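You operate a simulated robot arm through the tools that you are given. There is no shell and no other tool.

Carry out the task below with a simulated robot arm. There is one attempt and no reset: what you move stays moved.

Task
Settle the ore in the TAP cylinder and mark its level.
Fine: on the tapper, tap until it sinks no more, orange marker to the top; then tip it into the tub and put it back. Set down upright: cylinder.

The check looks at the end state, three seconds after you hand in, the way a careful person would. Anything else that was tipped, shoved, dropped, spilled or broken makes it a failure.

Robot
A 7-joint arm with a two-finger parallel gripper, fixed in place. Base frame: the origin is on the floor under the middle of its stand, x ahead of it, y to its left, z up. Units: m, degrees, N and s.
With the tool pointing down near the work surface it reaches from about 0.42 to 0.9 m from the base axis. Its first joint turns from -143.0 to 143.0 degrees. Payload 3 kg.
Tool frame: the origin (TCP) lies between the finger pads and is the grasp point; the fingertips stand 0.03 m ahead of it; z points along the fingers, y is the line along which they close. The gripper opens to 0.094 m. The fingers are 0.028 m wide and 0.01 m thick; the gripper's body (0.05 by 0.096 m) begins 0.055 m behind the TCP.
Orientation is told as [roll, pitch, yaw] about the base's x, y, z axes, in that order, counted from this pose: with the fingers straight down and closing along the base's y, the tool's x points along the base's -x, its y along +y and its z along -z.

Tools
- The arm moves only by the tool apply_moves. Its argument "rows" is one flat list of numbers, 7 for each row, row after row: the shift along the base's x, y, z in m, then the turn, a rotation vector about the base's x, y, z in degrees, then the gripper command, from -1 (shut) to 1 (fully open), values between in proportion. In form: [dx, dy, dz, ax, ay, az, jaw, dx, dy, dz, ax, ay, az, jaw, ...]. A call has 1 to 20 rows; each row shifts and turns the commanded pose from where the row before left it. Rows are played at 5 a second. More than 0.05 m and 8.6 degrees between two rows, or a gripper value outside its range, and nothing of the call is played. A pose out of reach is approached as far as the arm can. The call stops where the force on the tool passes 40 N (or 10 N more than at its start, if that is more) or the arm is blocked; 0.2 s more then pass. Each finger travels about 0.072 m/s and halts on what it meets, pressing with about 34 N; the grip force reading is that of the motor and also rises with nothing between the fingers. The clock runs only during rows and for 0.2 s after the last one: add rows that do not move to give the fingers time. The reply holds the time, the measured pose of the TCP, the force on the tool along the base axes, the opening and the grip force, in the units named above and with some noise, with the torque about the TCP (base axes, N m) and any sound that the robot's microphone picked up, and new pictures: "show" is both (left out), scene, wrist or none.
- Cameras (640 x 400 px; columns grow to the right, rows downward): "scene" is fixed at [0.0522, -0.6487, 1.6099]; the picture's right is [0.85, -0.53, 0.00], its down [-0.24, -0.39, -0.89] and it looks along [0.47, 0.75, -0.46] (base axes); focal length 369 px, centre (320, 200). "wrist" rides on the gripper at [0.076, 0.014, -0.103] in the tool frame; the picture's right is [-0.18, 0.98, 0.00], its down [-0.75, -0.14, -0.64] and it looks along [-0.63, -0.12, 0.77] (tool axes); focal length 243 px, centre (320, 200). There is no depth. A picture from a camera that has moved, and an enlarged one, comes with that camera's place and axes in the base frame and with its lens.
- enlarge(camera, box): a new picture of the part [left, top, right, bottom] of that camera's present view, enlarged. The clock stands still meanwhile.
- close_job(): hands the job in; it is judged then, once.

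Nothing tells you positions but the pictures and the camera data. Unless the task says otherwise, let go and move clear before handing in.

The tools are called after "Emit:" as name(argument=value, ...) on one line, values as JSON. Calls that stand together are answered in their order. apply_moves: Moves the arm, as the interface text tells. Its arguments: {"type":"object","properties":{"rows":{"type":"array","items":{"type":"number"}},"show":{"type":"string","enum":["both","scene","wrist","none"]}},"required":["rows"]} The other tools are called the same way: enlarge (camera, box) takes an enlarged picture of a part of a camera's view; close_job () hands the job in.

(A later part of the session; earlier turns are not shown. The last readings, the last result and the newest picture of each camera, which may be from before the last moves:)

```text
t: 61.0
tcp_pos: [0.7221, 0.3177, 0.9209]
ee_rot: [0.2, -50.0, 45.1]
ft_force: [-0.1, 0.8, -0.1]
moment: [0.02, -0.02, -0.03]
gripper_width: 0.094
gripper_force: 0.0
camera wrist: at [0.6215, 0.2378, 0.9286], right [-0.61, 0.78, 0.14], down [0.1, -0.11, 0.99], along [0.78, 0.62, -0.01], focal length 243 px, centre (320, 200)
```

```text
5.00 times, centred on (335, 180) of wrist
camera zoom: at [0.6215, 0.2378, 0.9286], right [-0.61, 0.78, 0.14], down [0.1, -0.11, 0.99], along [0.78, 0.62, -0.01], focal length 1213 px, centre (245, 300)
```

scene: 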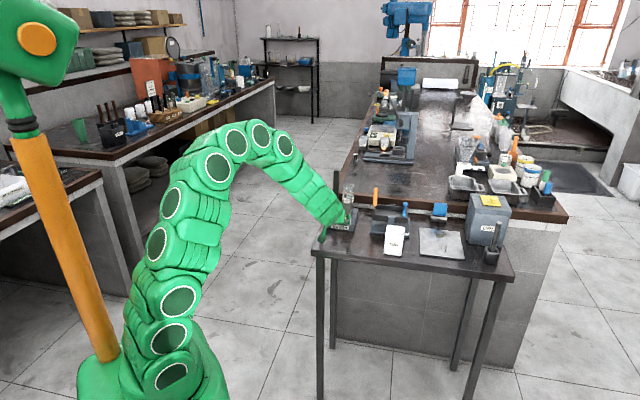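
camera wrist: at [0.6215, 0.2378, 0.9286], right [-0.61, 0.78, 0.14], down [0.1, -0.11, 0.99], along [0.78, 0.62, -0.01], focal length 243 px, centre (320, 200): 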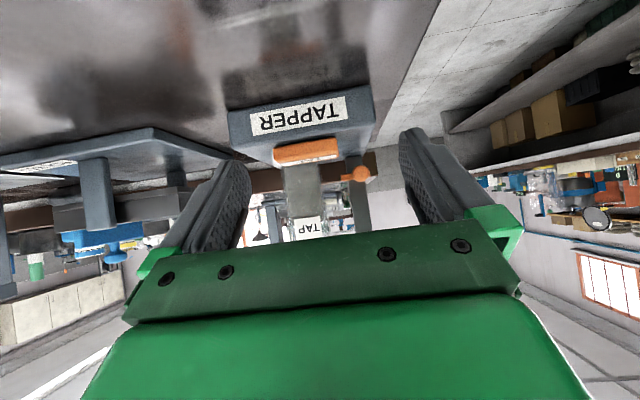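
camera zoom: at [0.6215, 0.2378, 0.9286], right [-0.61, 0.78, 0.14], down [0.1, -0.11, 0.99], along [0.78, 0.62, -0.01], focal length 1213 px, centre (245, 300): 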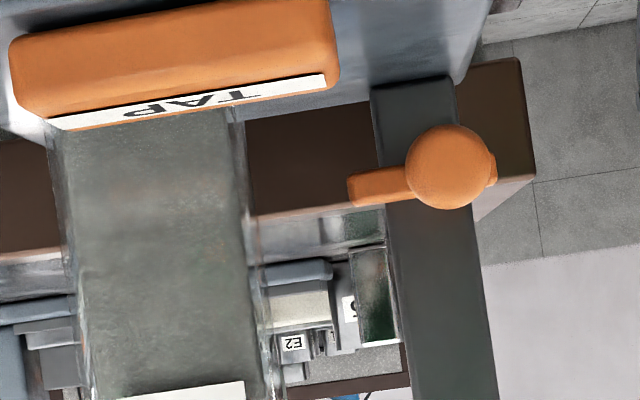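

Emit:
enlarge(camera="wrist", box=[270, 165, 370, 240])

Emit:
enlarge(camera="wrist", box=[285, 205, 335, 242])

```text
5.33 times, centred on (320, 202) of wrist
camera zoom: at [0.6215, 0.2378, 0.9286], right [-0.61, 0.78, 0.14], down [0.1, -0.11, 0.99], along [0.78, 0.62, -0.01], focal length 1294 px, centre (320, 187)
```

zoom: 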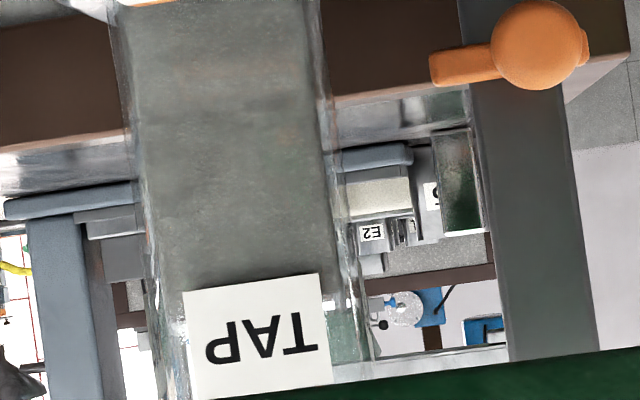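

```text
10.81 times, centred on (310, 224) of wrist
camera zoom: at [0.6215, 0.2378, 0.9286], right [-0.61, 0.78, 0.14], down [0.1, -0.11, 0.99], along [0.78, 0.62, -0.01], focal length 2623 px, centre (428, -54)
```

zoom: 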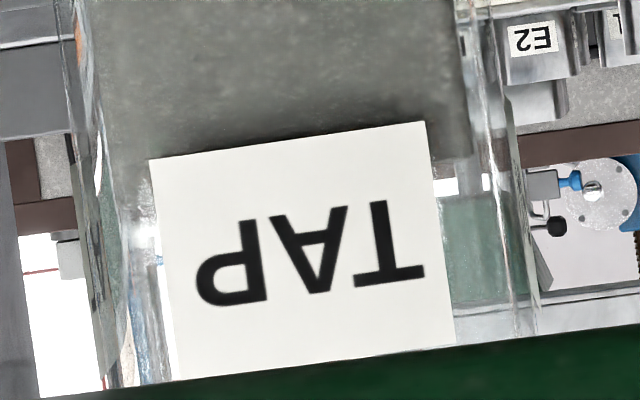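

The ore's top shows just above the lower edge of the front label. I raise the camera about 18 mm so it looks at exactly ore height, which removes parallax between ore and marker.

Emit:
apply_moves(rows=[0, 0, 0.018, 0, 0, 0, 1, 0, 0, 0, 0, 0, 0, 1], show="none")

Emit:
enlarge(camera="wrist", box=[270, 145, 390, 235])

Emit:
enlarge(camera="wrist", box=[285, 185, 335, 222])

```text
t: 61.6
tcp_pos: [0.7224, 0.318, 0.9383]
ee_rot: [0.3, -50.0, 45.1]
ft_force: [-0.5, 0.0, -0.2]
moment: [0.0, -0.02, 0.01]
gripper_width: 0.094
gripper_force: 0.0
```

```text
4.44 times, centred on (330, 190) of wrist
camera zoom: at [0.6208, 0.2376, 0.9458], right [-0.61, 0.78, 0.14], down [0.1, -0.11, 0.99], along [0.78, 0.62, -0.01], focal length 1078 px, centre (276, 244)
```

zoom: 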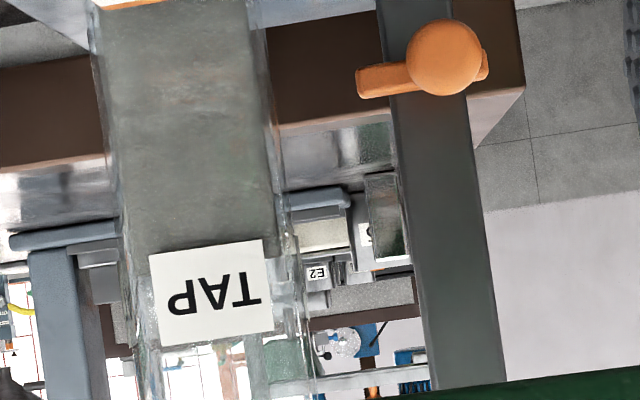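

```text
10.81 times, centred on (310, 204) of wrist
camera zoom: at [0.6208, 0.2376, 0.9458], right [-0.61, 0.78, 0.14], down [0.1, -0.11, 0.99], along [0.78, 0.62, -0.01], focal length 2623 px, centre (428, 162)
```

zoom: 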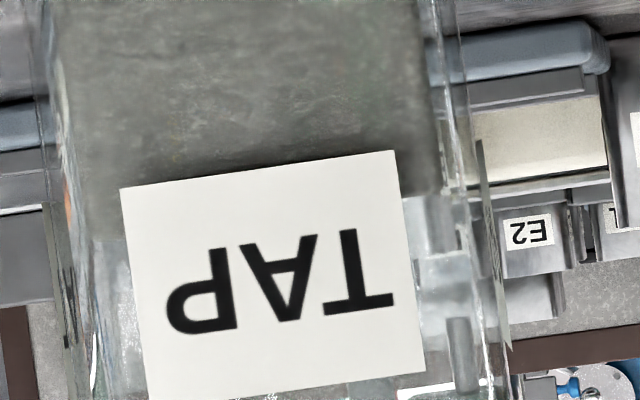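

The ore top is right at the camera's horizon, z≈0.946, and the marker bar sits at about z≈0.9065, so it must rise about 39–40 mm. I now line up with the marker knob (a narrow finger opening of 35 mm) and approach.

Emit:
apply_moves(rows=[-0.0106, 0.0106, 0, 0, 0, 0, -0.255, -0.0106, 0.0106, 0, 0, 0, 0, -0.255, 0.0106, 0.0106, 0, 0, 0, 0, -0.255, 0.0106, 0.0106, 0, 0, 0, 0, -0.255, 0, 0, 0, 0, 0, 0, -0.255], show="both")

Emit:
enlarge(camera="wrist", box=[240, 80, 420, 240])

Emit:
enlarge(camera="scene", box=[325, 180, 375, 235])

```text
t: 62.8
tcp_pos: [0.7197, 0.3587, 0.9367]
ee_rot: [0.3, -50.0, 45.1]
ft_force: [-0.2, -0.5, -0.4]
moment: [-0.02, -0.03, -0.02]
gripper_width: 0.0348
gripper_force: 0.2
camera wrist: at [0.6192, 0.2803, 0.9456], right [-0.61, 0.78, 0.14], down [0.1, -0.11, 0.99], along [0.78, 0.62, -0.01], focal length 243 px, centre (320, 200)
```

scene: 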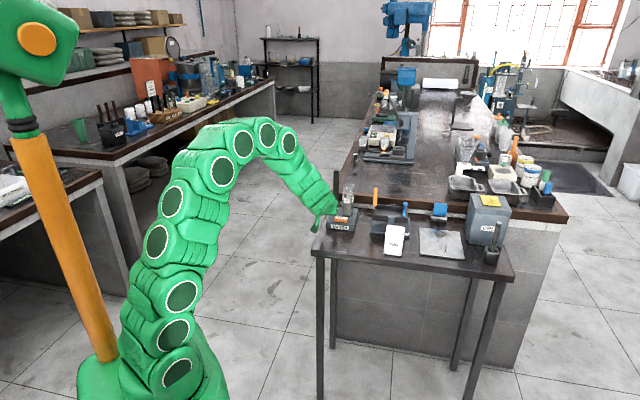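
wrist: 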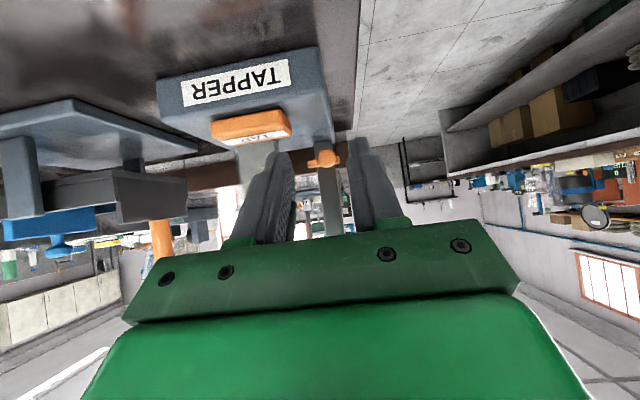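

```text
2.50 times, centred on (330, 160) of wrist
camera zoom: at [0.6192, 0.2803, 0.9456], right [-0.61, 0.78, 0.14], down [0.1, -0.11, 0.99], along [0.78, 0.62, -0.01], focal length 606 px, centre (295, 300)
```

zoom: 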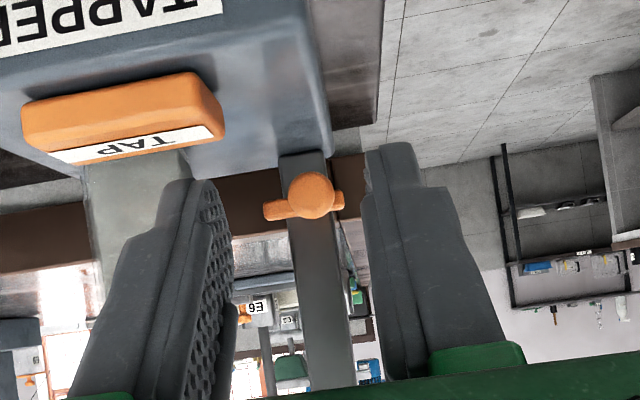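

```text
7.27 times, centred on (350, 208) of scene
camera zoom: at [0.0522, -0.6487, 1.6099], right [0.85, -0.53, 0.0], down [-0.24, -0.39, -0.89], along [0.47, 0.75, -0.46], focal length 2683 px, centre (102, 146)
```

zoom: 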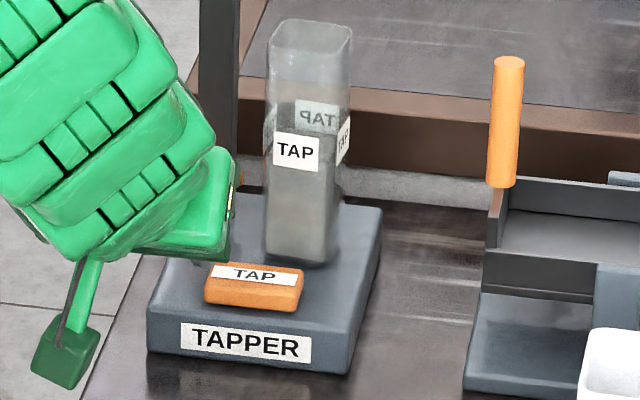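

The fingers are centred on the marker knob, with room to the cylinder on the right. I move forward 50 mm and check again.

Emit:
apply_moves(rows=[0.0177, 0.0177, 0, 0, 0, 0, -0.255, 0.0177, 0.0177, -0.005, 0, 0, 0, -0.255, 0, 0, 0, 0, 0, 0, -0.255], show="wrist")

Emit:
enlarge(camera="wrist", box=[240, 80, 420, 240])

Emit:
enlarge(camera="scene", box=[325, 180, 375, 235])

```text
t: 63.6
tcp_pos: [0.7557, 0.3955, 0.9314]
ee_rot: [0.3, -50.1, 45.1]
ft_force: [0.2, 0.3, -1.0]
moment: [-0.02, 0.02, 0.01]
gripper_width: 0.0349
gripper_force: 0.1
camera wrist: at [0.655, 0.3156, 0.9393], right [-0.61, 0.78, 0.14], down [0.1, -0.11, 0.99], along [0.78, 0.62, -0.01], focal length 243 px, centre (320, 200)
```

wrist: 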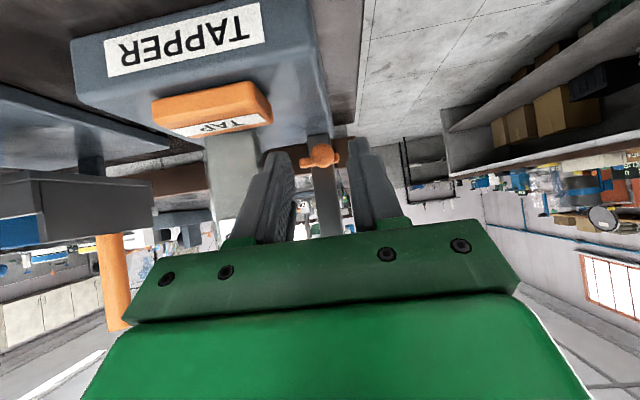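

```text
2.50 times, centred on (330, 160) of wrist
camera zoom: at [0.655, 0.3156, 0.9393], right [-0.61, 0.78, 0.14], down [0.1, -0.11, 0.99], along [0.78, 0.62, -0.01], focal length 606 px, centre (295, 300)
```

zoom: 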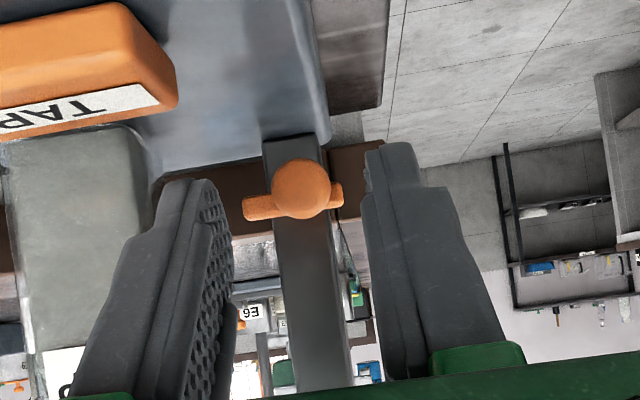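

```text
7.27 times, centred on (350, 208) of scene
camera zoom: at [0.0522, -0.6487, 1.6099], right [0.85, -0.53, 0.0], down [-0.24, -0.39, -0.89], along [0.47, 0.75, -0.46], focal length 2683 px, centre (102, 146)
```

zoom: 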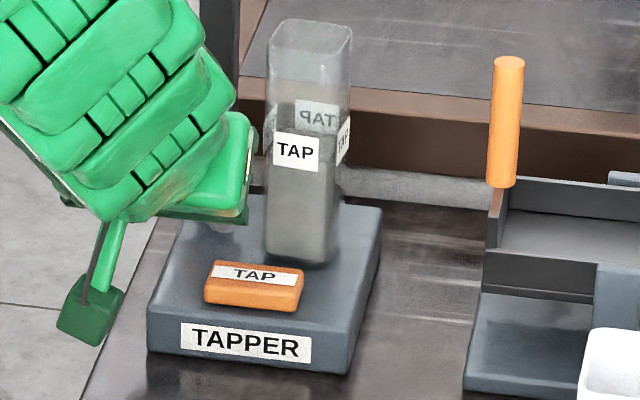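

Emit:
apply_moves(rows=[0.0073, 0.0073, -0.005, 0, 0, 0, -0.255, 0.0073, 0.0073, -0.0045, 0, 0, 0, -0.255, 0, 0, 0, 0, 0, 0, -0.255], show="wrist")

Emit:
enlarge(camera="wrist", box=[260, 110, 390, 220])

```text
t: 64.4
tcp_pos: [0.7698, 0.4105, 0.9243]
ee_rot: [0.3, -50.0, 45.1]
ft_force: [0.8, 0.3, -0.1]
moment: [-0.04, 0.02, -0.03]
gripper_width: 0.035
gripper_force: 0.1
camera wrist: at [0.6698, 0.3311, 0.9313], right [-0.61, 0.78, 0.14], down [0.1, -0.11, 0.99], along [0.78, 0.62, -0.01], focal length 243 px, centre (320, 200)
```

wrist: 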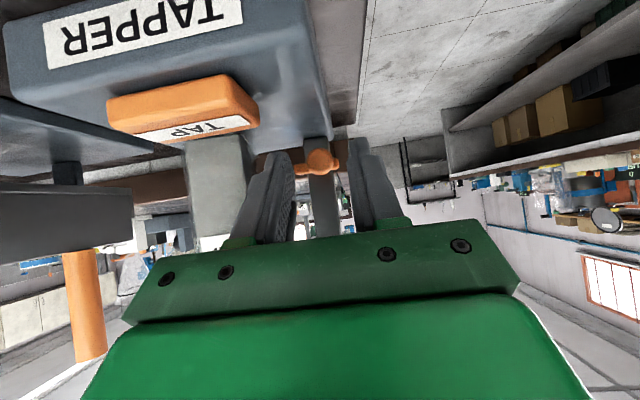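

```text
3.64 times, centred on (325, 165) of wrist
camera zoom: at [0.6698, 0.3311, 0.9313], right [-0.61, 0.78, 0.14], down [0.1, -0.11, 0.99], along [0.78, 0.62, -0.01], focal length 882 px, centre (302, 327)
```

zoom: 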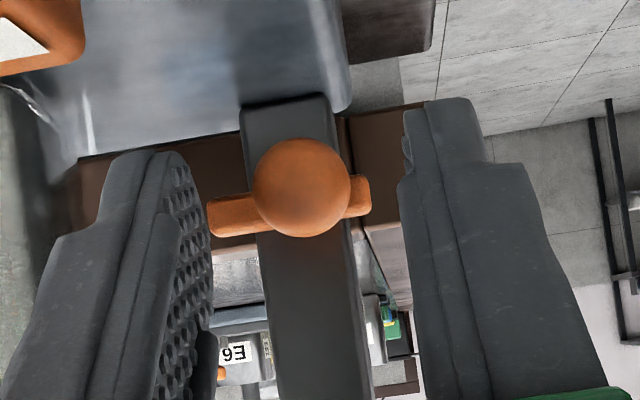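

The knob is about 5 mm beyond the fingertips still. I advance another 11 mm and 3 mm down, and check before closing.

Emit:
apply_moves(rows=[0.0041, 0.0041, -0.0015, 0, 0, 0, -0.255, 0.0041, 0.0041, -0.0015, 0, 0, 0, -0.255, 0, 0, 0, 0, 0, 0, -0.255], show="wrist")

Emit:
enlarge(camera="wrist", box=[260, 110, 390, 220])

Emit:
enlarge(camera="scene", box=[330, 185, 365, 225])

```text
t: 65.2
tcp_pos: [0.7773, 0.4179, 0.9196]
ee_rot: [0.3, -50.0, 45.0]
ft_force: [1.0, 0.1, 0.0]
moment: [-0.06, -0.03, 0.01]
gripper_width: 0.0351
gripper_force: 0.0
camera wrist: at [0.6782, 0.3389, 0.9277], right [-0.61, 0.78, 0.14], down [0.1, -0.11, 0.99], along [0.78, 0.62, -0.01], focal length 243 px, centre (320, 200)
```

wrist: 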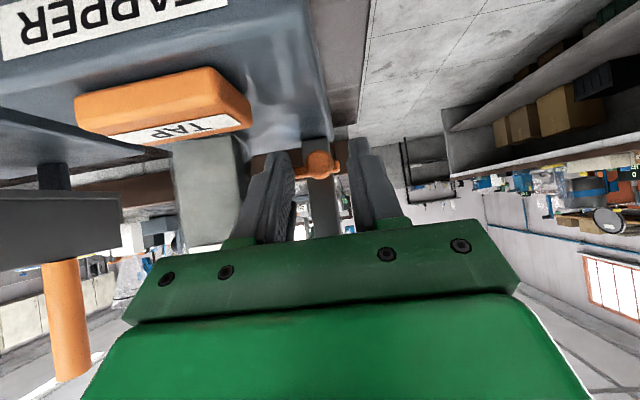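

```text
3.64 times, centred on (325, 165) of wrist
camera zoom: at [0.6782, 0.3389, 0.9277], right [-0.61, 0.78, 0.14], down [0.1, -0.11, 0.99], along [0.78, 0.62, -0.01], focal length 882 px, centre (302, 327)
```

zoom: 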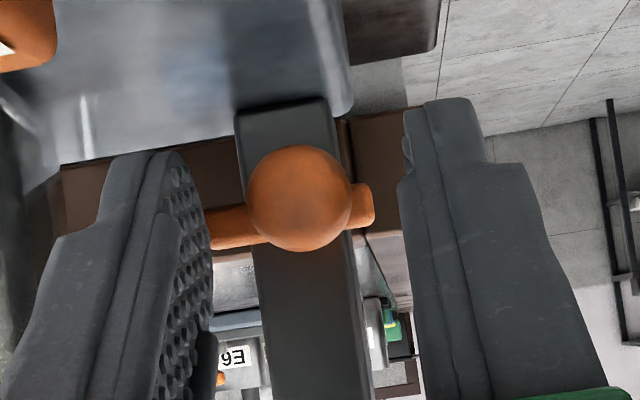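

```text
10.00 times, centred on (348, 205) of scene
camera zoom: at [0.0522, -0.6487, 1.6099], right [0.85, -0.53, 0.0], down [-0.24, -0.39, -0.89], along [0.47, 0.75, -0.46], focal length 3689 px, centre (45, 150)
```

zoom: 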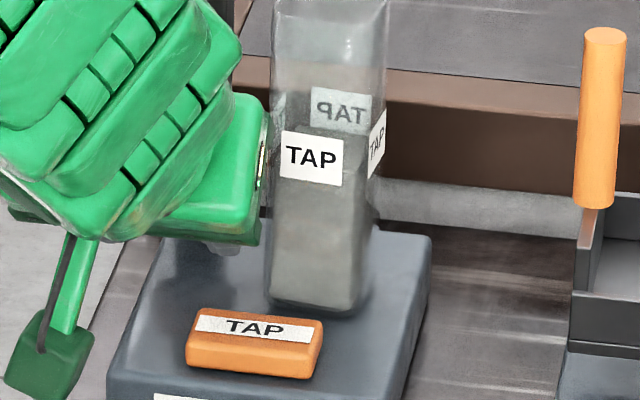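

The knob is now within the last few millimetres of the pads. I advance 4 mm more and close gently on it.

Emit:
apply_moves(rows=[0.0028, 0.0028, 0, 0, 0, 0, -0.255, 0, 0, 0, 0, 0, 0, -0.255, 0, 0, 0, 0, 0, 0, -0.5, 0, 0, 0, 0, 0, 0, -0.7, 0, 0, 0, 0, 0, 0, -0.9, 0, 0, 0, 0, 0, 0, -0.9], show="wrist")

Emit:
enlarge(camera="wrist", box=[260, 110, 390, 220])

```text
t: 66.6
tcp_pos: [0.7827, 0.42, 0.92]
ee_rot: [0.2, -50.0, 45.0]
ft_force: [9.2, -5.2, -0.8]
moment: [-0.1, -0.14, -0.21]
gripper_width: 0.0144
gripper_force: 45.1
camera wrist: at [0.681, 0.3409, 0.9282], right [-0.61, 0.78, 0.14], down [0.1, -0.11, 0.99], along [0.78, 0.62, -0.01], focal length 243 px, centre (320, 200)
```

wrist: 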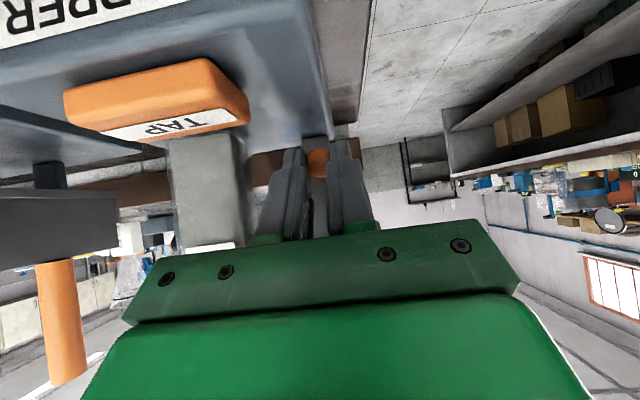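

```text
3.64 times, centred on (325, 165) of wrist
camera zoom: at [0.681, 0.3409, 0.9282], right [-0.61, 0.78, 0.14], down [0.1, -0.11, 0.99], along [0.78, 0.62, -0.01], focal length 882 px, centre (302, 327)
```

zoom: 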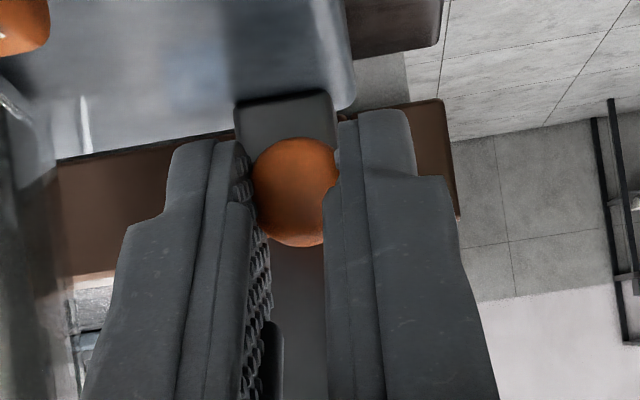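

The knob is gripped (14 mm width), with a small sideways force from being about 1–2 mm off centre. I re-centre slightly and raise 10 mm as a test.

Emit:
apply_moves(rows=[0.001, -0.001, 0.003, 0, 0, 0, -0.9, 0, 0, 0.003, 0, 0, 0, -0.9, 0, 0, 0.004, 0, 0, 0, -0.9, 0, 0, 0, 0, 0, 0, -0.9], show="wrist")

Emit:
enlarge(camera="wrist", box=[260, 110, 390, 220])

Emit:
enlarge(camera="scene", box=[330, 185, 365, 225])

```text
t: 67.6
tcp_pos: [0.7825, 0.4208, 0.9319]
ee_rot: [0.2, -50.0, 45.0]
ft_force: [18.4, 15.9, -0.6]
moment: [0.37, -0.39, 0.0]
gripper_width: 0.0142
gripper_force: 44.9
camera wrist: at [0.6811, 0.3404, 0.9385], right [-0.61, 0.78, 0.14], down [0.1, -0.11, 0.99], along [0.78, 0.62, -0.01], focal length 243 px, centre (320, 200)
```

wrist: 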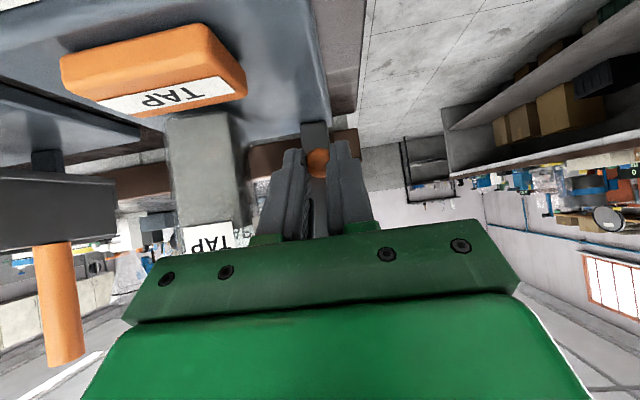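

```text
3.64 times, centred on (325, 165) of wrist
camera zoom: at [0.6811, 0.3404, 0.9385], right [-0.61, 0.78, 0.14], down [0.1, -0.11, 0.99], along [0.78, 0.62, -0.01], focal length 882 px, centre (302, 327)
```

zoom: 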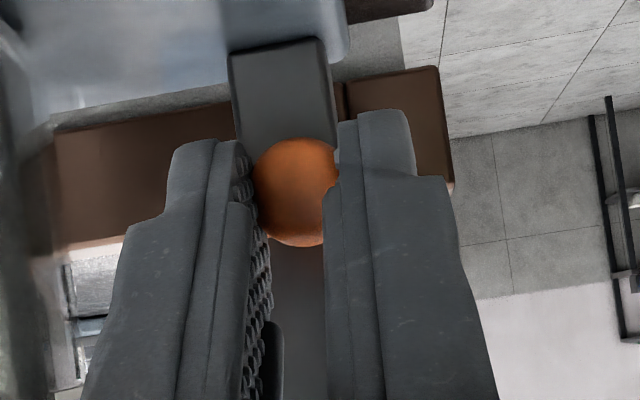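

```text
10.00 times, centred on (348, 205) of scene
camera zoom: at [0.0522, -0.6487, 1.6099], right [0.85, -0.53, 0.0], down [-0.24, -0.39, -0.89], along [0.47, 0.75, -0.46], focal length 3689 px, centre (45, 150)
```

zoom: 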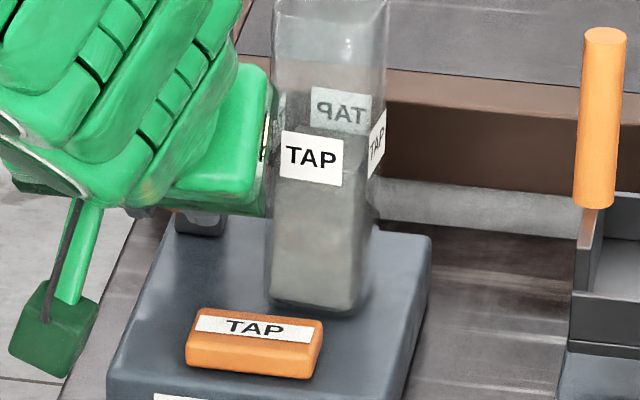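

The marker rises with the gripper. I continue up another 28 mm, relieving the forward pull slightly.

Emit:
apply_moves(rows=[0.001, 0.001, 0.007, 0, 0, 0, -0.9, 0, 0, 0.007, 0, 0, 0, -0.9, 0, 0, 0.007, 0, 0, 0, -0.9, 0, 0, 0.007, 0, 0, 0, -0.9, 0, 0, 0, 0, 0, 0, -0.9], show="wrist")

Emit:
enlarge(camera="wrist", box=[260, 110, 390, 220])

Emit:
enlarge(camera="scene", box=[330, 185, 365, 225])

```text
t: 68.8
tcp_pos: [0.7831, 0.4203, 0.9569]
ee_rot: [0.2, -49.9, 45.1]
ft_force: [-26.6, -7.6, -0.4]
moment: [-0.42, 0.7, 0.32]
gripper_width: 0.0145
gripper_force: 44.7
camera wrist: at [0.6814, 0.3405, 0.9652], right [-0.61, 0.78, 0.14], down [0.1, -0.11, 0.99], along [0.78, 0.62, -0.01], focal length 243 px, centre (320, 200)
```

wrist: 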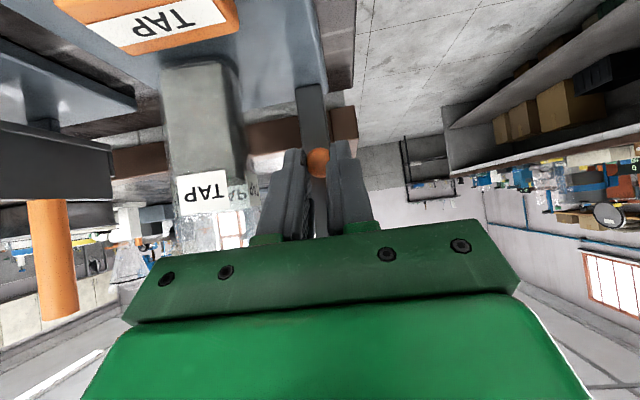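

```text
3.64 times, centred on (325, 165) of wrist
camera zoom: at [0.6814, 0.3405, 0.9652], right [-0.61, 0.78, 0.14], down [0.1, -0.11, 0.99], along [0.78, 0.62, -0.01], focal length 882 px, centre (302, 327)
```

zoom: 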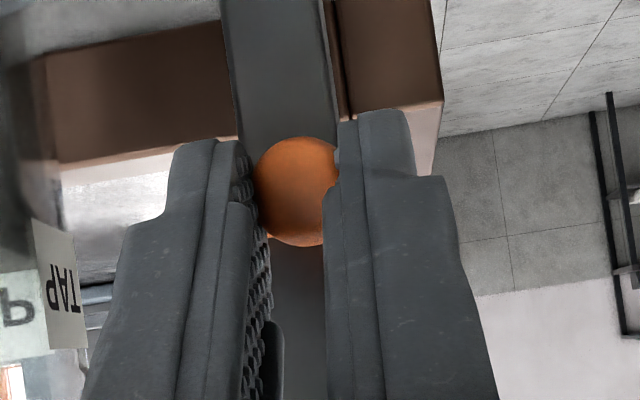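

```text
10.00 times, centred on (348, 205) of scene
camera zoom: at [0.0522, -0.6487, 1.6099], right [0.85, -0.53, 0.0], down [-0.24, -0.39, -0.89], along [0.47, 0.75, -0.46], focal length 3689 px, centre (45, 150)
```

zoom: 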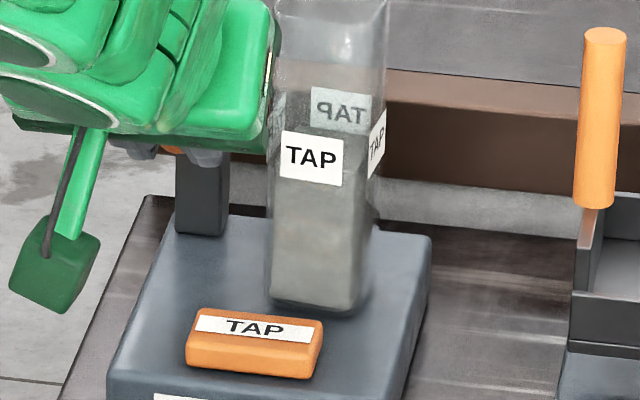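

The marker is now about 37 mm up, by my estimate 2–5 mm short of the ore top. I raise 3 mm more, then release the knob and back off to measure.

Emit:
apply_moves(rows=[-0.0006, -0.0002, 0.003, 0, 0, 0, -0.9, 0, 0, 0, 0, 0, 0, -0.9], show="none")

Emit:
apply_moves(rows=[0, 0, 0, 0, 0, 0, -0.6, 0, 0, 0, 0, 0, 0, -0.4, 0, 0, 0, 0, 0, 0, -0.255, 0, 0, 0, 0, 0, 0, -0.255, -0.01, -0.01, 0, 0, 0, 0, -0.255, -0.02, -0.02, 0, 0, 0, 0, -0.255, -0.02, -0.02, 0, 0, 0, 0, -0.255, -0.02, -0.02, 0, 0, 0, 0, 1, 0.0106, -0.0106, -0.01, 0, 0, 0, 1, 0.0106, -0.0106, -0.0105, 0, 0, 0, 1, 0, 0, 0, 0, 0, 0, 1], show="both")

Emit:
enlarge(camera="wrist", box=[260, 150, 380, 235])

Emit:
enlarge(camera="scene", box=[330, 180, 365, 220])

```text
t: 69.4
tcp_pos: [0.7815, 0.4203, 0.9616]
ee_rot: [0.3, -49.9, 45.0]
ft_force: [-5.8, 3.2, 0.0]
moment: [0.11, 0.03, 0.17]
gripper_width: 0.0144
gripper_force: 44.8
```

```text
t: 71.8
tcp_pos: [0.7326, 0.3298, 0.9407]
ee_rot: [0.2, -50.0, 45.1]
ft_force: [1.0, 0.1, 0.4]
moment: [-0.03, -0.02, -0.02]
gripper_width: 0.094
gripper_force: 0.2
camera wrist: at [0.6319, 0.2495, 0.9485], right [-0.61, 0.78, 0.14], down [0.1, -0.11, 0.99], along [0.78, 0.62, -0.01], focal length 243 px, centre (320, 200)
```

scene: 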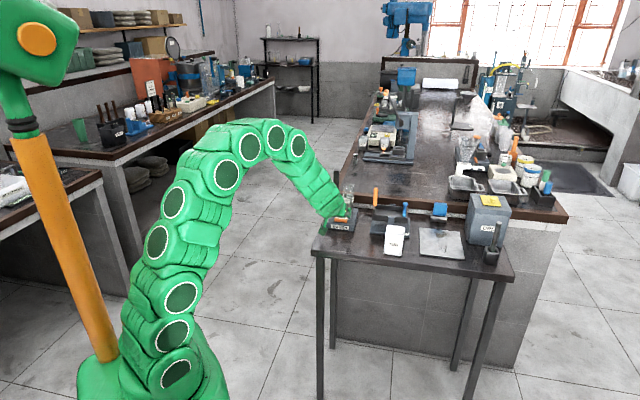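
wrist: 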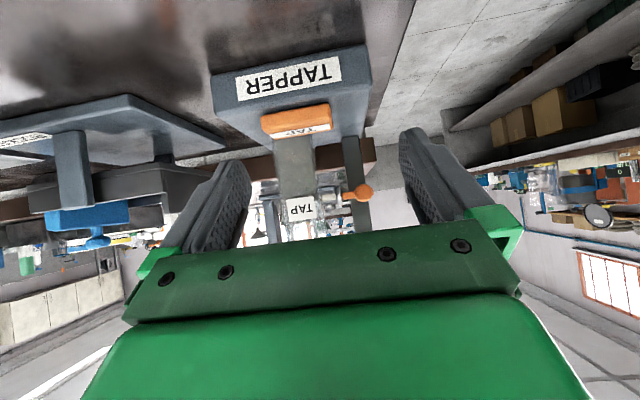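

```text
4.71 times, centred on (320, 192) of wrist
camera zoom: at [0.6319, 0.2495, 0.9485], right [-0.61, 0.78, 0.14], down [0.1, -0.11, 0.99], along [0.78, 0.62, -0.01], focal length 1142 px, centre (320, 235)
```

zoom: 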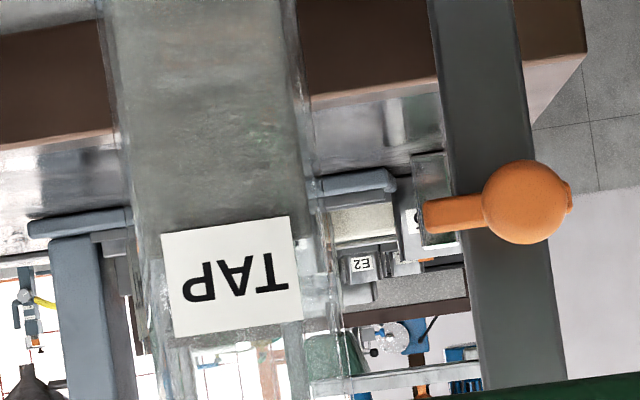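

```text
10.00 times, centred on (348, 200) of scene
camera zoom: at [0.0522, -0.6487, 1.6099], right [0.85, -0.53, 0.0], down [-0.24, -0.39, -0.89], along [0.47, 0.75, -0.46], focal length 3689 px, centre (45, 200)
```

zoom: 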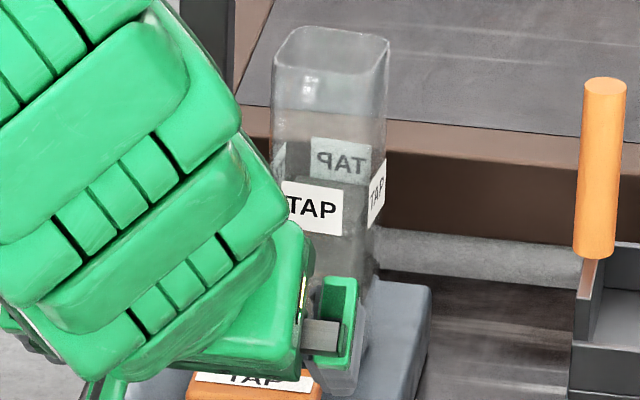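

The marker stays where I left it. I zoom finely on the ore edge and the bar to compare their heights.

Emit:
enlarge(camera="wrist", box=[280, 180, 330, 215])

Emit:
enlarge(camera="wrist", box=[325, 170, 385, 212])

```text
11.43 times, centred on (305, 198) of wrist
camera zoom: at [0.6319, 0.2495, 0.9485], right [-0.61, 0.78, 0.14], down [0.1, -0.11, 0.99], along [0.78, 0.62, -0.01], focal length 2773 px, centre (491, 229)
```

zoom: 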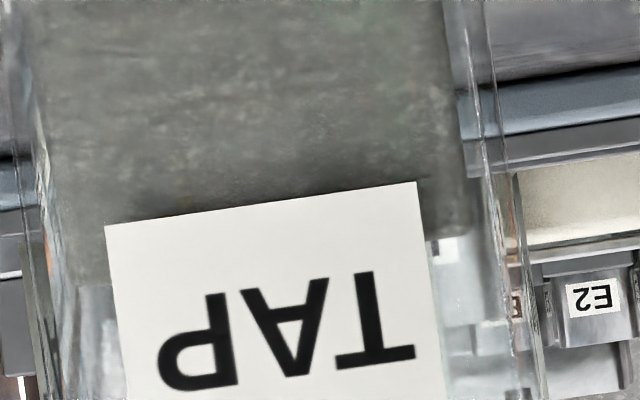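

```text
9.52 times, centred on (355, 191) of wrist
camera zoom: at [0.6319, 0.2495, 0.9485], right [-0.61, 0.78, 0.14], down [0.1, -0.11, 0.99], along [0.78, 0.62, -0.01], focal length 2311 px, centre (-13, 286)
```

zoom: 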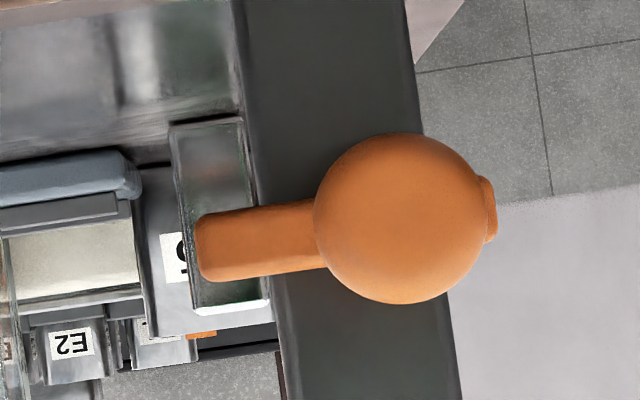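

Measured: ore top z≈0.9458, marker bar centre z≈0.9449 — within about 1 mm. Now I go for the cylinder again, gripping lower (below the marker's height) with a narrow opening so the marker isn't touched.

Emit:
apply_moves(rows=[0.0114, -0.0114, -0.007, 3.535, -3.535, 0, 0.128, 0.0114, -0.0114, -0.0077, 3.535, -3.535, 0, 0.128, 0, 0, 0, 0, 0, 0, 0.128, 0.0141, 0.0141, 0, 0, 0, 0, 0.128, 0.0141, 0.0141, 0, 0, 0, 0, 0.128, 0, 0, 0, 0, 0, 0, 0.128], show="wrist")

Emit:
enlarge(camera="wrist", box=[230, 60, 420, 240])

Emit:
enlarge(camera="scene", box=[330, 180, 365, 220])

```text
t: 73.2
tcp_pos: [0.7836, 0.334, 0.9251]
ee_rot: [0.2, -60.0, 45.0]
ft_force: [0.1, 0.3, 1.1]
moment: [0.01, 0.02, -0.03]
gripper_width: 0.053
gripper_force: 0.0
camera wrist: at [0.6836, 0.2555, 0.9116], right [-0.63, 0.76, 0.16], down [-0.03, -0.23, 0.97], along [0.77, 0.61, 0.16], focal length 243 px, centre (320, 200)
```

wrist: 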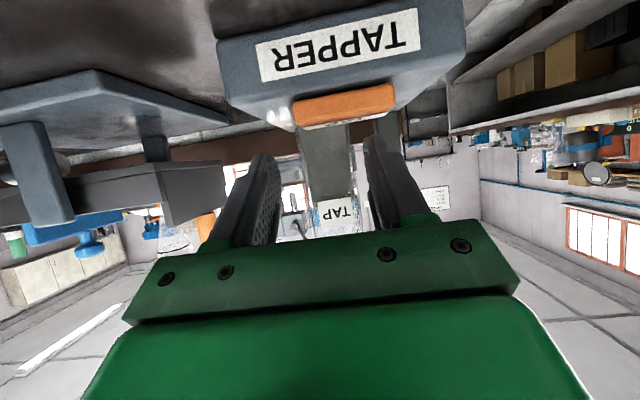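

```text
2.22 times, centred on (325, 150) of wrist
camera zoom: at [0.6836, 0.2555, 0.9116], right [-0.63, 0.76, 0.16], down [-0.03, -0.23, 0.97], along [0.77, 0.61, 0.16], focal length 539 px, centre (309, 311)
```

zoom: 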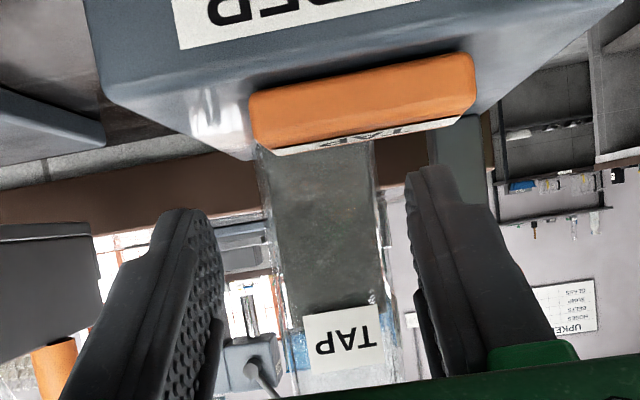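

```text
10.00 times, centred on (348, 200) of scene
camera zoom: at [0.0522, -0.6487, 1.6099], right [0.85, -0.53, 0.0], down [-0.24, -0.39, -0.89], along [0.47, 0.75, -0.46], focal length 3689 px, centre (45, 200)
```

zoom: 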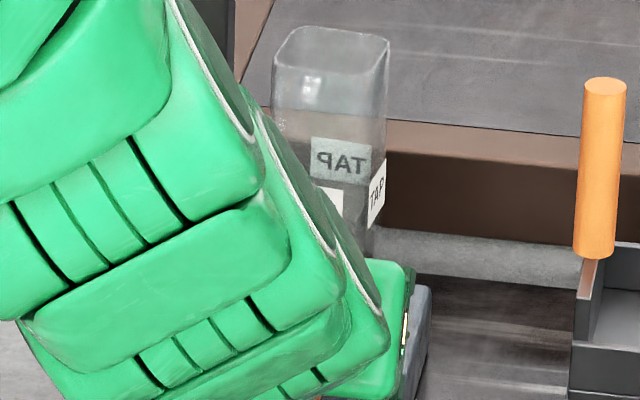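

Aligned with clearance on both sides. I advance the last 65 mm in steps and look before closing.

Emit:
apply_moves(rows=[0.0146, 0.016, 0, 0, 0, 0, 0.128, 0.0153, 0.0153, 0, 0, 0, 0, 0.128, 0.0153, 0.0153, 0, 0, 0, 0, 0.128, 0, 0, 0, 0, 0, 0, 0.128], show="wrist")

Emit:
enlarge(camera="wrist", box=[230, 60, 420, 240])

```text
t: 74.2
tcp_pos: [0.8309, 0.3812, 0.9267]
ee_rot: [0.1, -59.9, 45.2]
ft_force: [0.2, 0.1, 0.1]
moment: [0.02, -0.02, -0.02]
gripper_width: 0.053
gripper_force: 0.0
camera wrist: at [0.73, 0.3032, 0.9116], right [-0.63, 0.76, 0.16], down [-0.03, -0.23, 0.97], along [0.77, 0.61, 0.16], focal length 243 px, centre (320, 200)
```

wrist: 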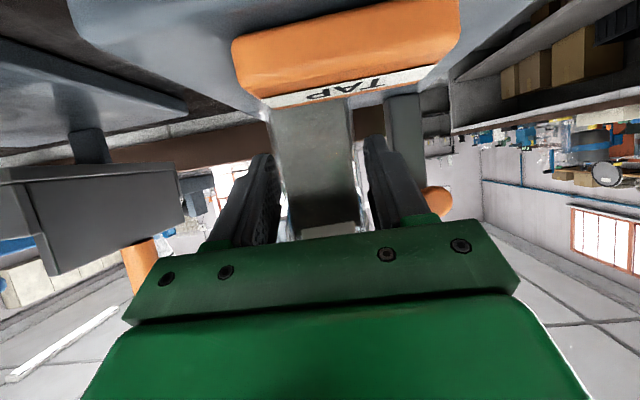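

```text
2.22 times, centred on (325, 150) of wrist
camera zoom: at [0.73, 0.3032, 0.9116], right [-0.63, 0.76, 0.16], down [-0.03, -0.23, 0.97], along [0.77, 0.61, 0.16], focal length 539 px, centre (309, 311)
```

zoom: 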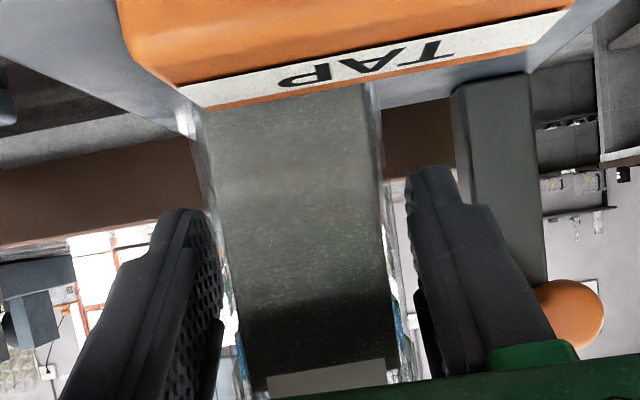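

Well placed, no contact with the marker. Closing on the cylinder.

Emit:
apply_moves(rows=[0, 0, 0, 0, 0, 0, 0.0, 0, 0, 0, 0, 0, 0, -0.3, 0, 0, 0, 0, 0, 0, -0.3, 0, 0, 0, 0, 0, 0, -0.3], show="none")

Emit:
apply_moves(rows=[0, 0, 0.005, 0, 0, 0, -0.3, 0, 0, 0.01, 0, 0, 0, -0.3, 0, 0, 0, 0, 0, 0, -0.3], show="wrist")

Emit:
enlarge(camera="wrist", box=[230, 60, 470, 240])

```text
t: 75.2
tcp_pos: [0.8308, 0.3824, 0.9247]
ee_rot: [0.3, -60.0, 45.0]
ft_force: [1.0, 0.7, 2.2]
moment: [0.02, -0.08, -0.02]
gripper_width: 0.0436
gripper_force: 33.4
```

```text
t: 76.0
tcp_pos: [0.8297, 0.3811, 0.9418]
ee_rot: [0.2, -60.0, 45.1]
ft_force: [-0.1, -0.4, -1.9]
moment: [0.0, 0.01, 0.0]
gripper_width: 0.0435
gripper_force: 34.0
camera wrist: at [0.7289, 0.302, 0.926], right [-0.63, 0.76, 0.16], down [-0.02, -0.23, 0.97], along [0.77, 0.61, 0.16], focal length 243 px, centre (320, 200)
```

wrist: 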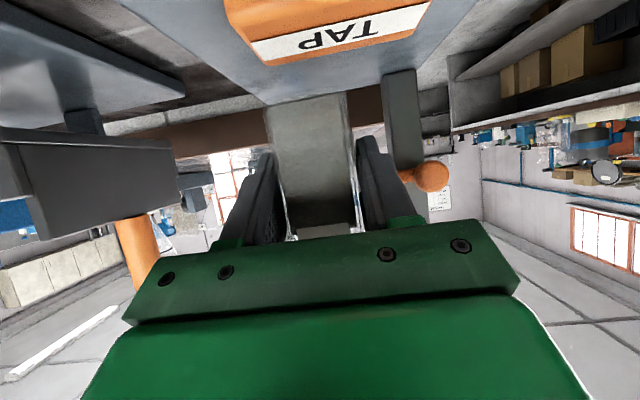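

```text
2.22 times, centred on (350, 150) of wrist
camera zoom: at [0.7289, 0.302, 0.926], right [-0.63, 0.76, 0.16], down [-0.02, -0.23, 0.97], along [0.77, 0.61, 0.16], focal length 539 px, centre (253, 311)
```

zoom: 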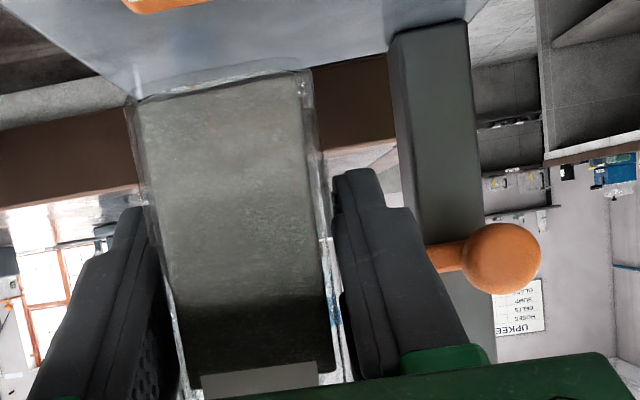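

The cylinder is lifted 15 mm and clear of the marker. Next I shift slightly right, lift high, carry it back and over in front of the tub's left side, then tilt the tool toward horizontal.

Emit:
apply_moves(rows=[0.007, -0.007, 0.008, 0, 0, 0, -0.4, 0, 0, 0.03, 0, 0, 0, -0.4, 0, 0, 0.04, 0, 0, 0, -0.4, 0, 0, 0.04, 0, 0, 0, -0.4, -0.0276, -0.0276, 0, 0, 0, 0, -0.4, -0.0276, -0.0276, 0, 0, 0, 0, -0.4, -0.0276, -0.0276, 0, 0, 0, 0, -0.4, -0.0276, -0.0276, 0, 0, 0, 0, -0.4, 0.0258, -0.0258, 0, 0, 0, 0, -0.4, 0.0258, -0.0258, 0, 0, 0, 0, -0.4, 0, 0, 0, 0, 0, 0, -0.4], show="both")

Emit:
enlarge(camera="scene", box=[320, 175, 420, 260])

Emit:
enlarge(camera="scene", box=[328, 175, 368, 235])

```text
t: 78.4
tcp_pos: [0.7804, 0.2112, 1.0591]
ee_rot: [0.2, -59.9, 45.0]
ft_force: [1.0, -0.2, -2.0]
moment: [0.03, -0.01, 0.03]
gripper_width: 0.0435
gripper_force: 34.0
camera wrist: at [0.6786, 0.1329, 1.0447], right [-0.63, 0.76, 0.16], down [-0.02, -0.23, 0.97], along [0.77, 0.61, 0.16], focal length 243 px, centre (320, 200)
```

scene: 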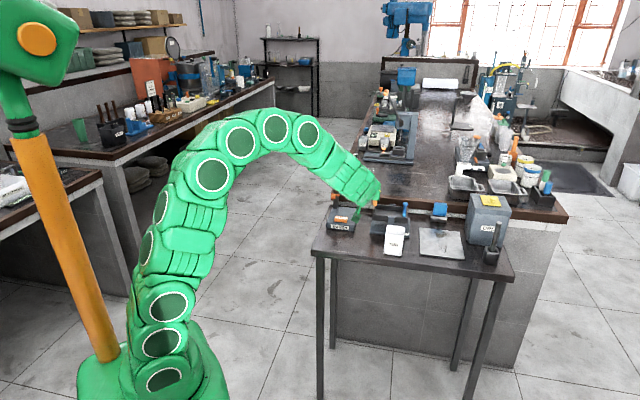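
wrist: 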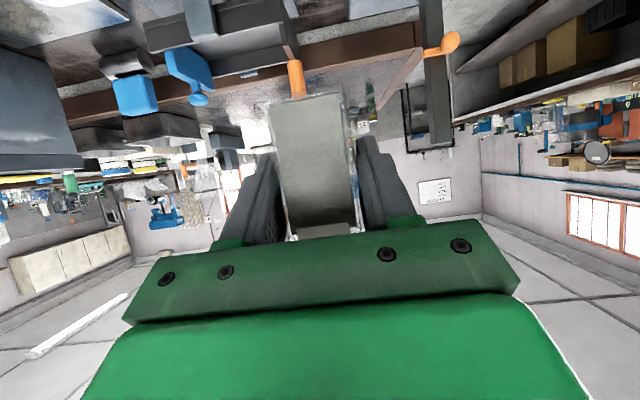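

```text
4.71 times, centred on (370, 218) of scene
camera zoom: at [0.0522, -0.6487, 1.6099], right [0.85, -0.53, 0.0], down [-0.24, -0.39, -0.89], along [0.47, 0.75, -0.46], focal length 1736 px, centre (85, 118)
```

zoom: 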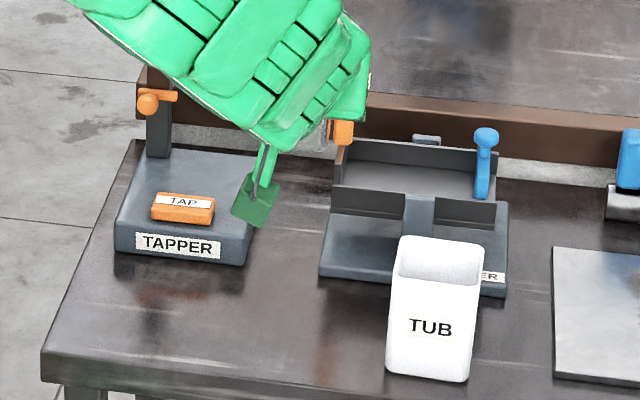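

```text
6.67 times, centred on (348, 205) of scene
camera zoom: at [0.0522, -0.6487, 1.6099], right [0.85, -0.53, 0.0], down [-0.24, -0.39, -0.89], along [0.47, 0.75, -0.46], focal length 2460 px, centre (133, 167)
```

zoom: 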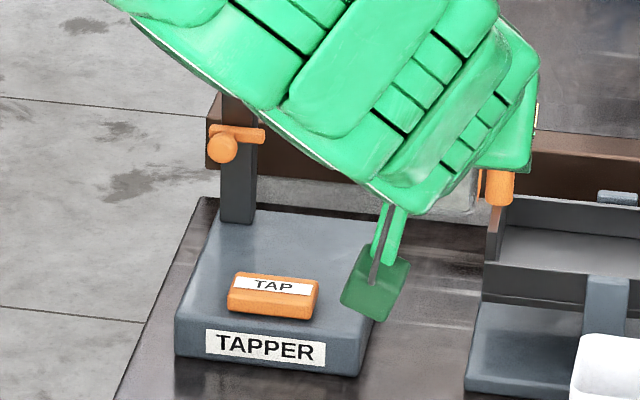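

The marker holds its place and the cylinder is upright left of the tub (tub centre about a=0.508, b=0.70). Now I tilt the tool to 80° and check reachability.

Emit:
apply_moves(rows=[0, 0, 0, 4.714, -4.714, 0, -0.4, 0, 0, 0, 4.714, -4.714, 0, -0.4, 0, 0, 0, 4.714, -4.714, 0, -0.4, 0, 0, 0, 0, 0, 0, -0.4], show="none")

```text
t: 79.4
tcp_pos: [0.7774, 0.2113, 1.0583]
ee_rot: [0.1, -80.1, 45.2]
ft_force: [-0.2, 0.3, -1.6]
moment: [0.0, 0.03, -0.01]
gripper_width: 0.0439
gripper_force: 33.3
```

The 80° tilt is reachable, but since the cylinder was gripped at 60° it leans with the tool, so this grip isn't good for a full pour. I'll return to 60° (cylinder upright), set it down at its original spot, rehearse the pour unloaded, and regrasp flatter.

Emit:
apply_moves(rows=[-0.0045, -0.001, -0.01, -4.714, 4.714, 0, -0.4, -0.0045, -0.001, -0.02, -4.714, 4.714, 0, -0.4, -0.0044, -0.001, -0.03, -4.714, 4.714, 0, -0.4, 0, 0, -0.03, 0, 0, 0, -0.4, 0, 0, -0.03, 0, 0, 0, -0.4, 0, 0, -0.02, 0, 0, 0, -0.4, 0, 0, 0, 0, 0, 0, -0.4], show="wrist")

Emit:
enlarge(camera="wrist", box=[200, 20, 440, 220])

Emit:
enlarge(camera="scene", box=[330, 190, 420, 265])

```text
t: 81.0
tcp_pos: [0.7629, 0.2081, 0.9198]
ee_rot: [0.2, -60.1, 45.2]
ft_force: [0.0, 0.3, -2.0]
moment: [-0.02, 0.0, 0.02]
gripper_width: 0.0437
gripper_force: 34.0
camera wrist: at [0.6637, 0.1295, 0.9056], right [-0.63, 0.76, 0.16], down [-0.03, -0.23, 0.97], along [0.77, 0.61, 0.16], focal length 243 px, centre (320, 200)
```

wrist: 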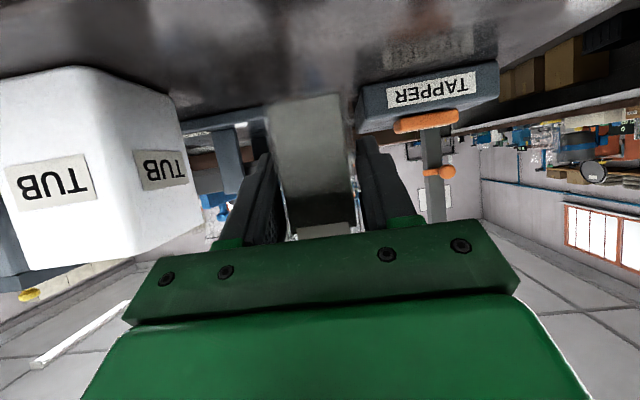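

```text
2.00 times, centred on (320, 120) of wrist
camera zoom: at [0.6637, 0.1295, 0.9056], right [-0.63, 0.76, 0.16], down [-0.03, -0.23, 0.97], along [0.77, 0.61, 0.16], focal length 485 px, centre (320, 360)
```

zoom: 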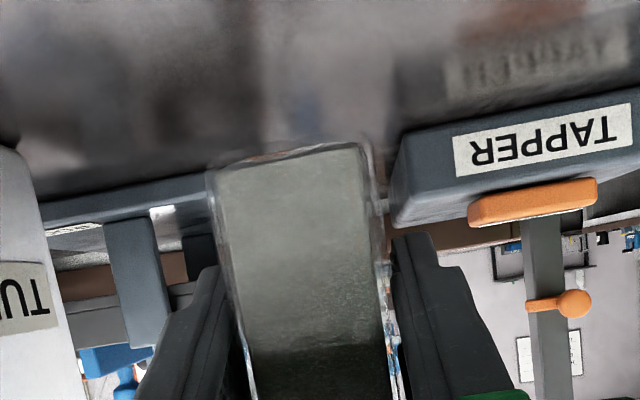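

```text
5.33 times, centred on (375, 228) of scene
camera zoom: at [0.0522, -0.6487, 1.6099], right [0.85, -0.53, 0.0], down [-0.24, -0.39, -0.89], along [0.47, 0.75, -0.46], focal length 1968 px, centre (27, 53)
```

zoom: 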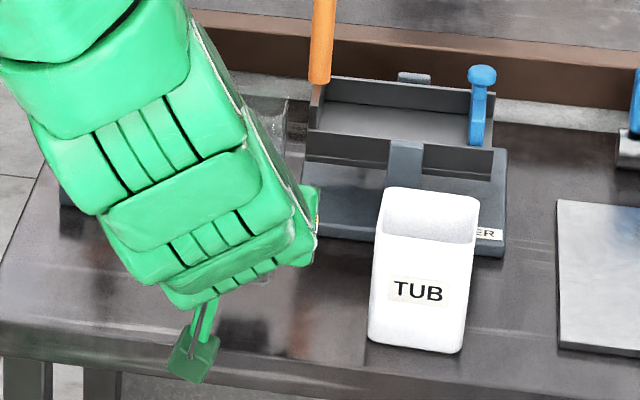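

Over the original spot, base about 2 cm above the table. Lowering gently to contact.

Emit:
apply_moves(rows=[0, 0, -0.01, 0, 0, 0, -0.4, 0, 0, -0.006, 0, 0, 0, -0.4, 0, 0, 0, 0, 0, 0, -0.4], show="none")

Emit:
apply_moves(rows=[0, 0, -0.003, 0, 0, 0, -0.4, 0, 0, 0, 0, 0, 0, -0.4], show="none")

Emit:
apply_moves(rows=[0, 0, -0.002, 0, 0, 0, -0.4, 0, 0, 0, 0, 0, 0, -0.4], show="none")

```text
t: 81.8
tcp_pos: [0.7636, 0.2081, 0.9034]
ee_rot: [0.1, -60.0, 45.1]
ft_force: [-0.4, 1.3, -2.9]
moment: [0.02, 0.02, 0.0]
gripper_width: 0.0439
gripper_force: 33.6
```

```text
t: 82.4
tcp_pos: [0.7647, 0.2084, 0.9]
ee_rot: [0.2, -60.0, 45.1]
ft_force: [0.5, -0.6, -1.7]
moment: [0.04, -0.06, 0.02]
gripper_width: 0.0437
gripper_force: 33.8
```

```text
t: 83.0
tcp_pos: [0.7646, 0.2096, 0.899]
ee_rot: [0.2, -60.0, 45.2]
ft_force: [0.0, 0.6, -2.4]
moment: [-0.02, -0.03, 0.01]
gripper_width: 0.0438
gripper_force: 34.2
```

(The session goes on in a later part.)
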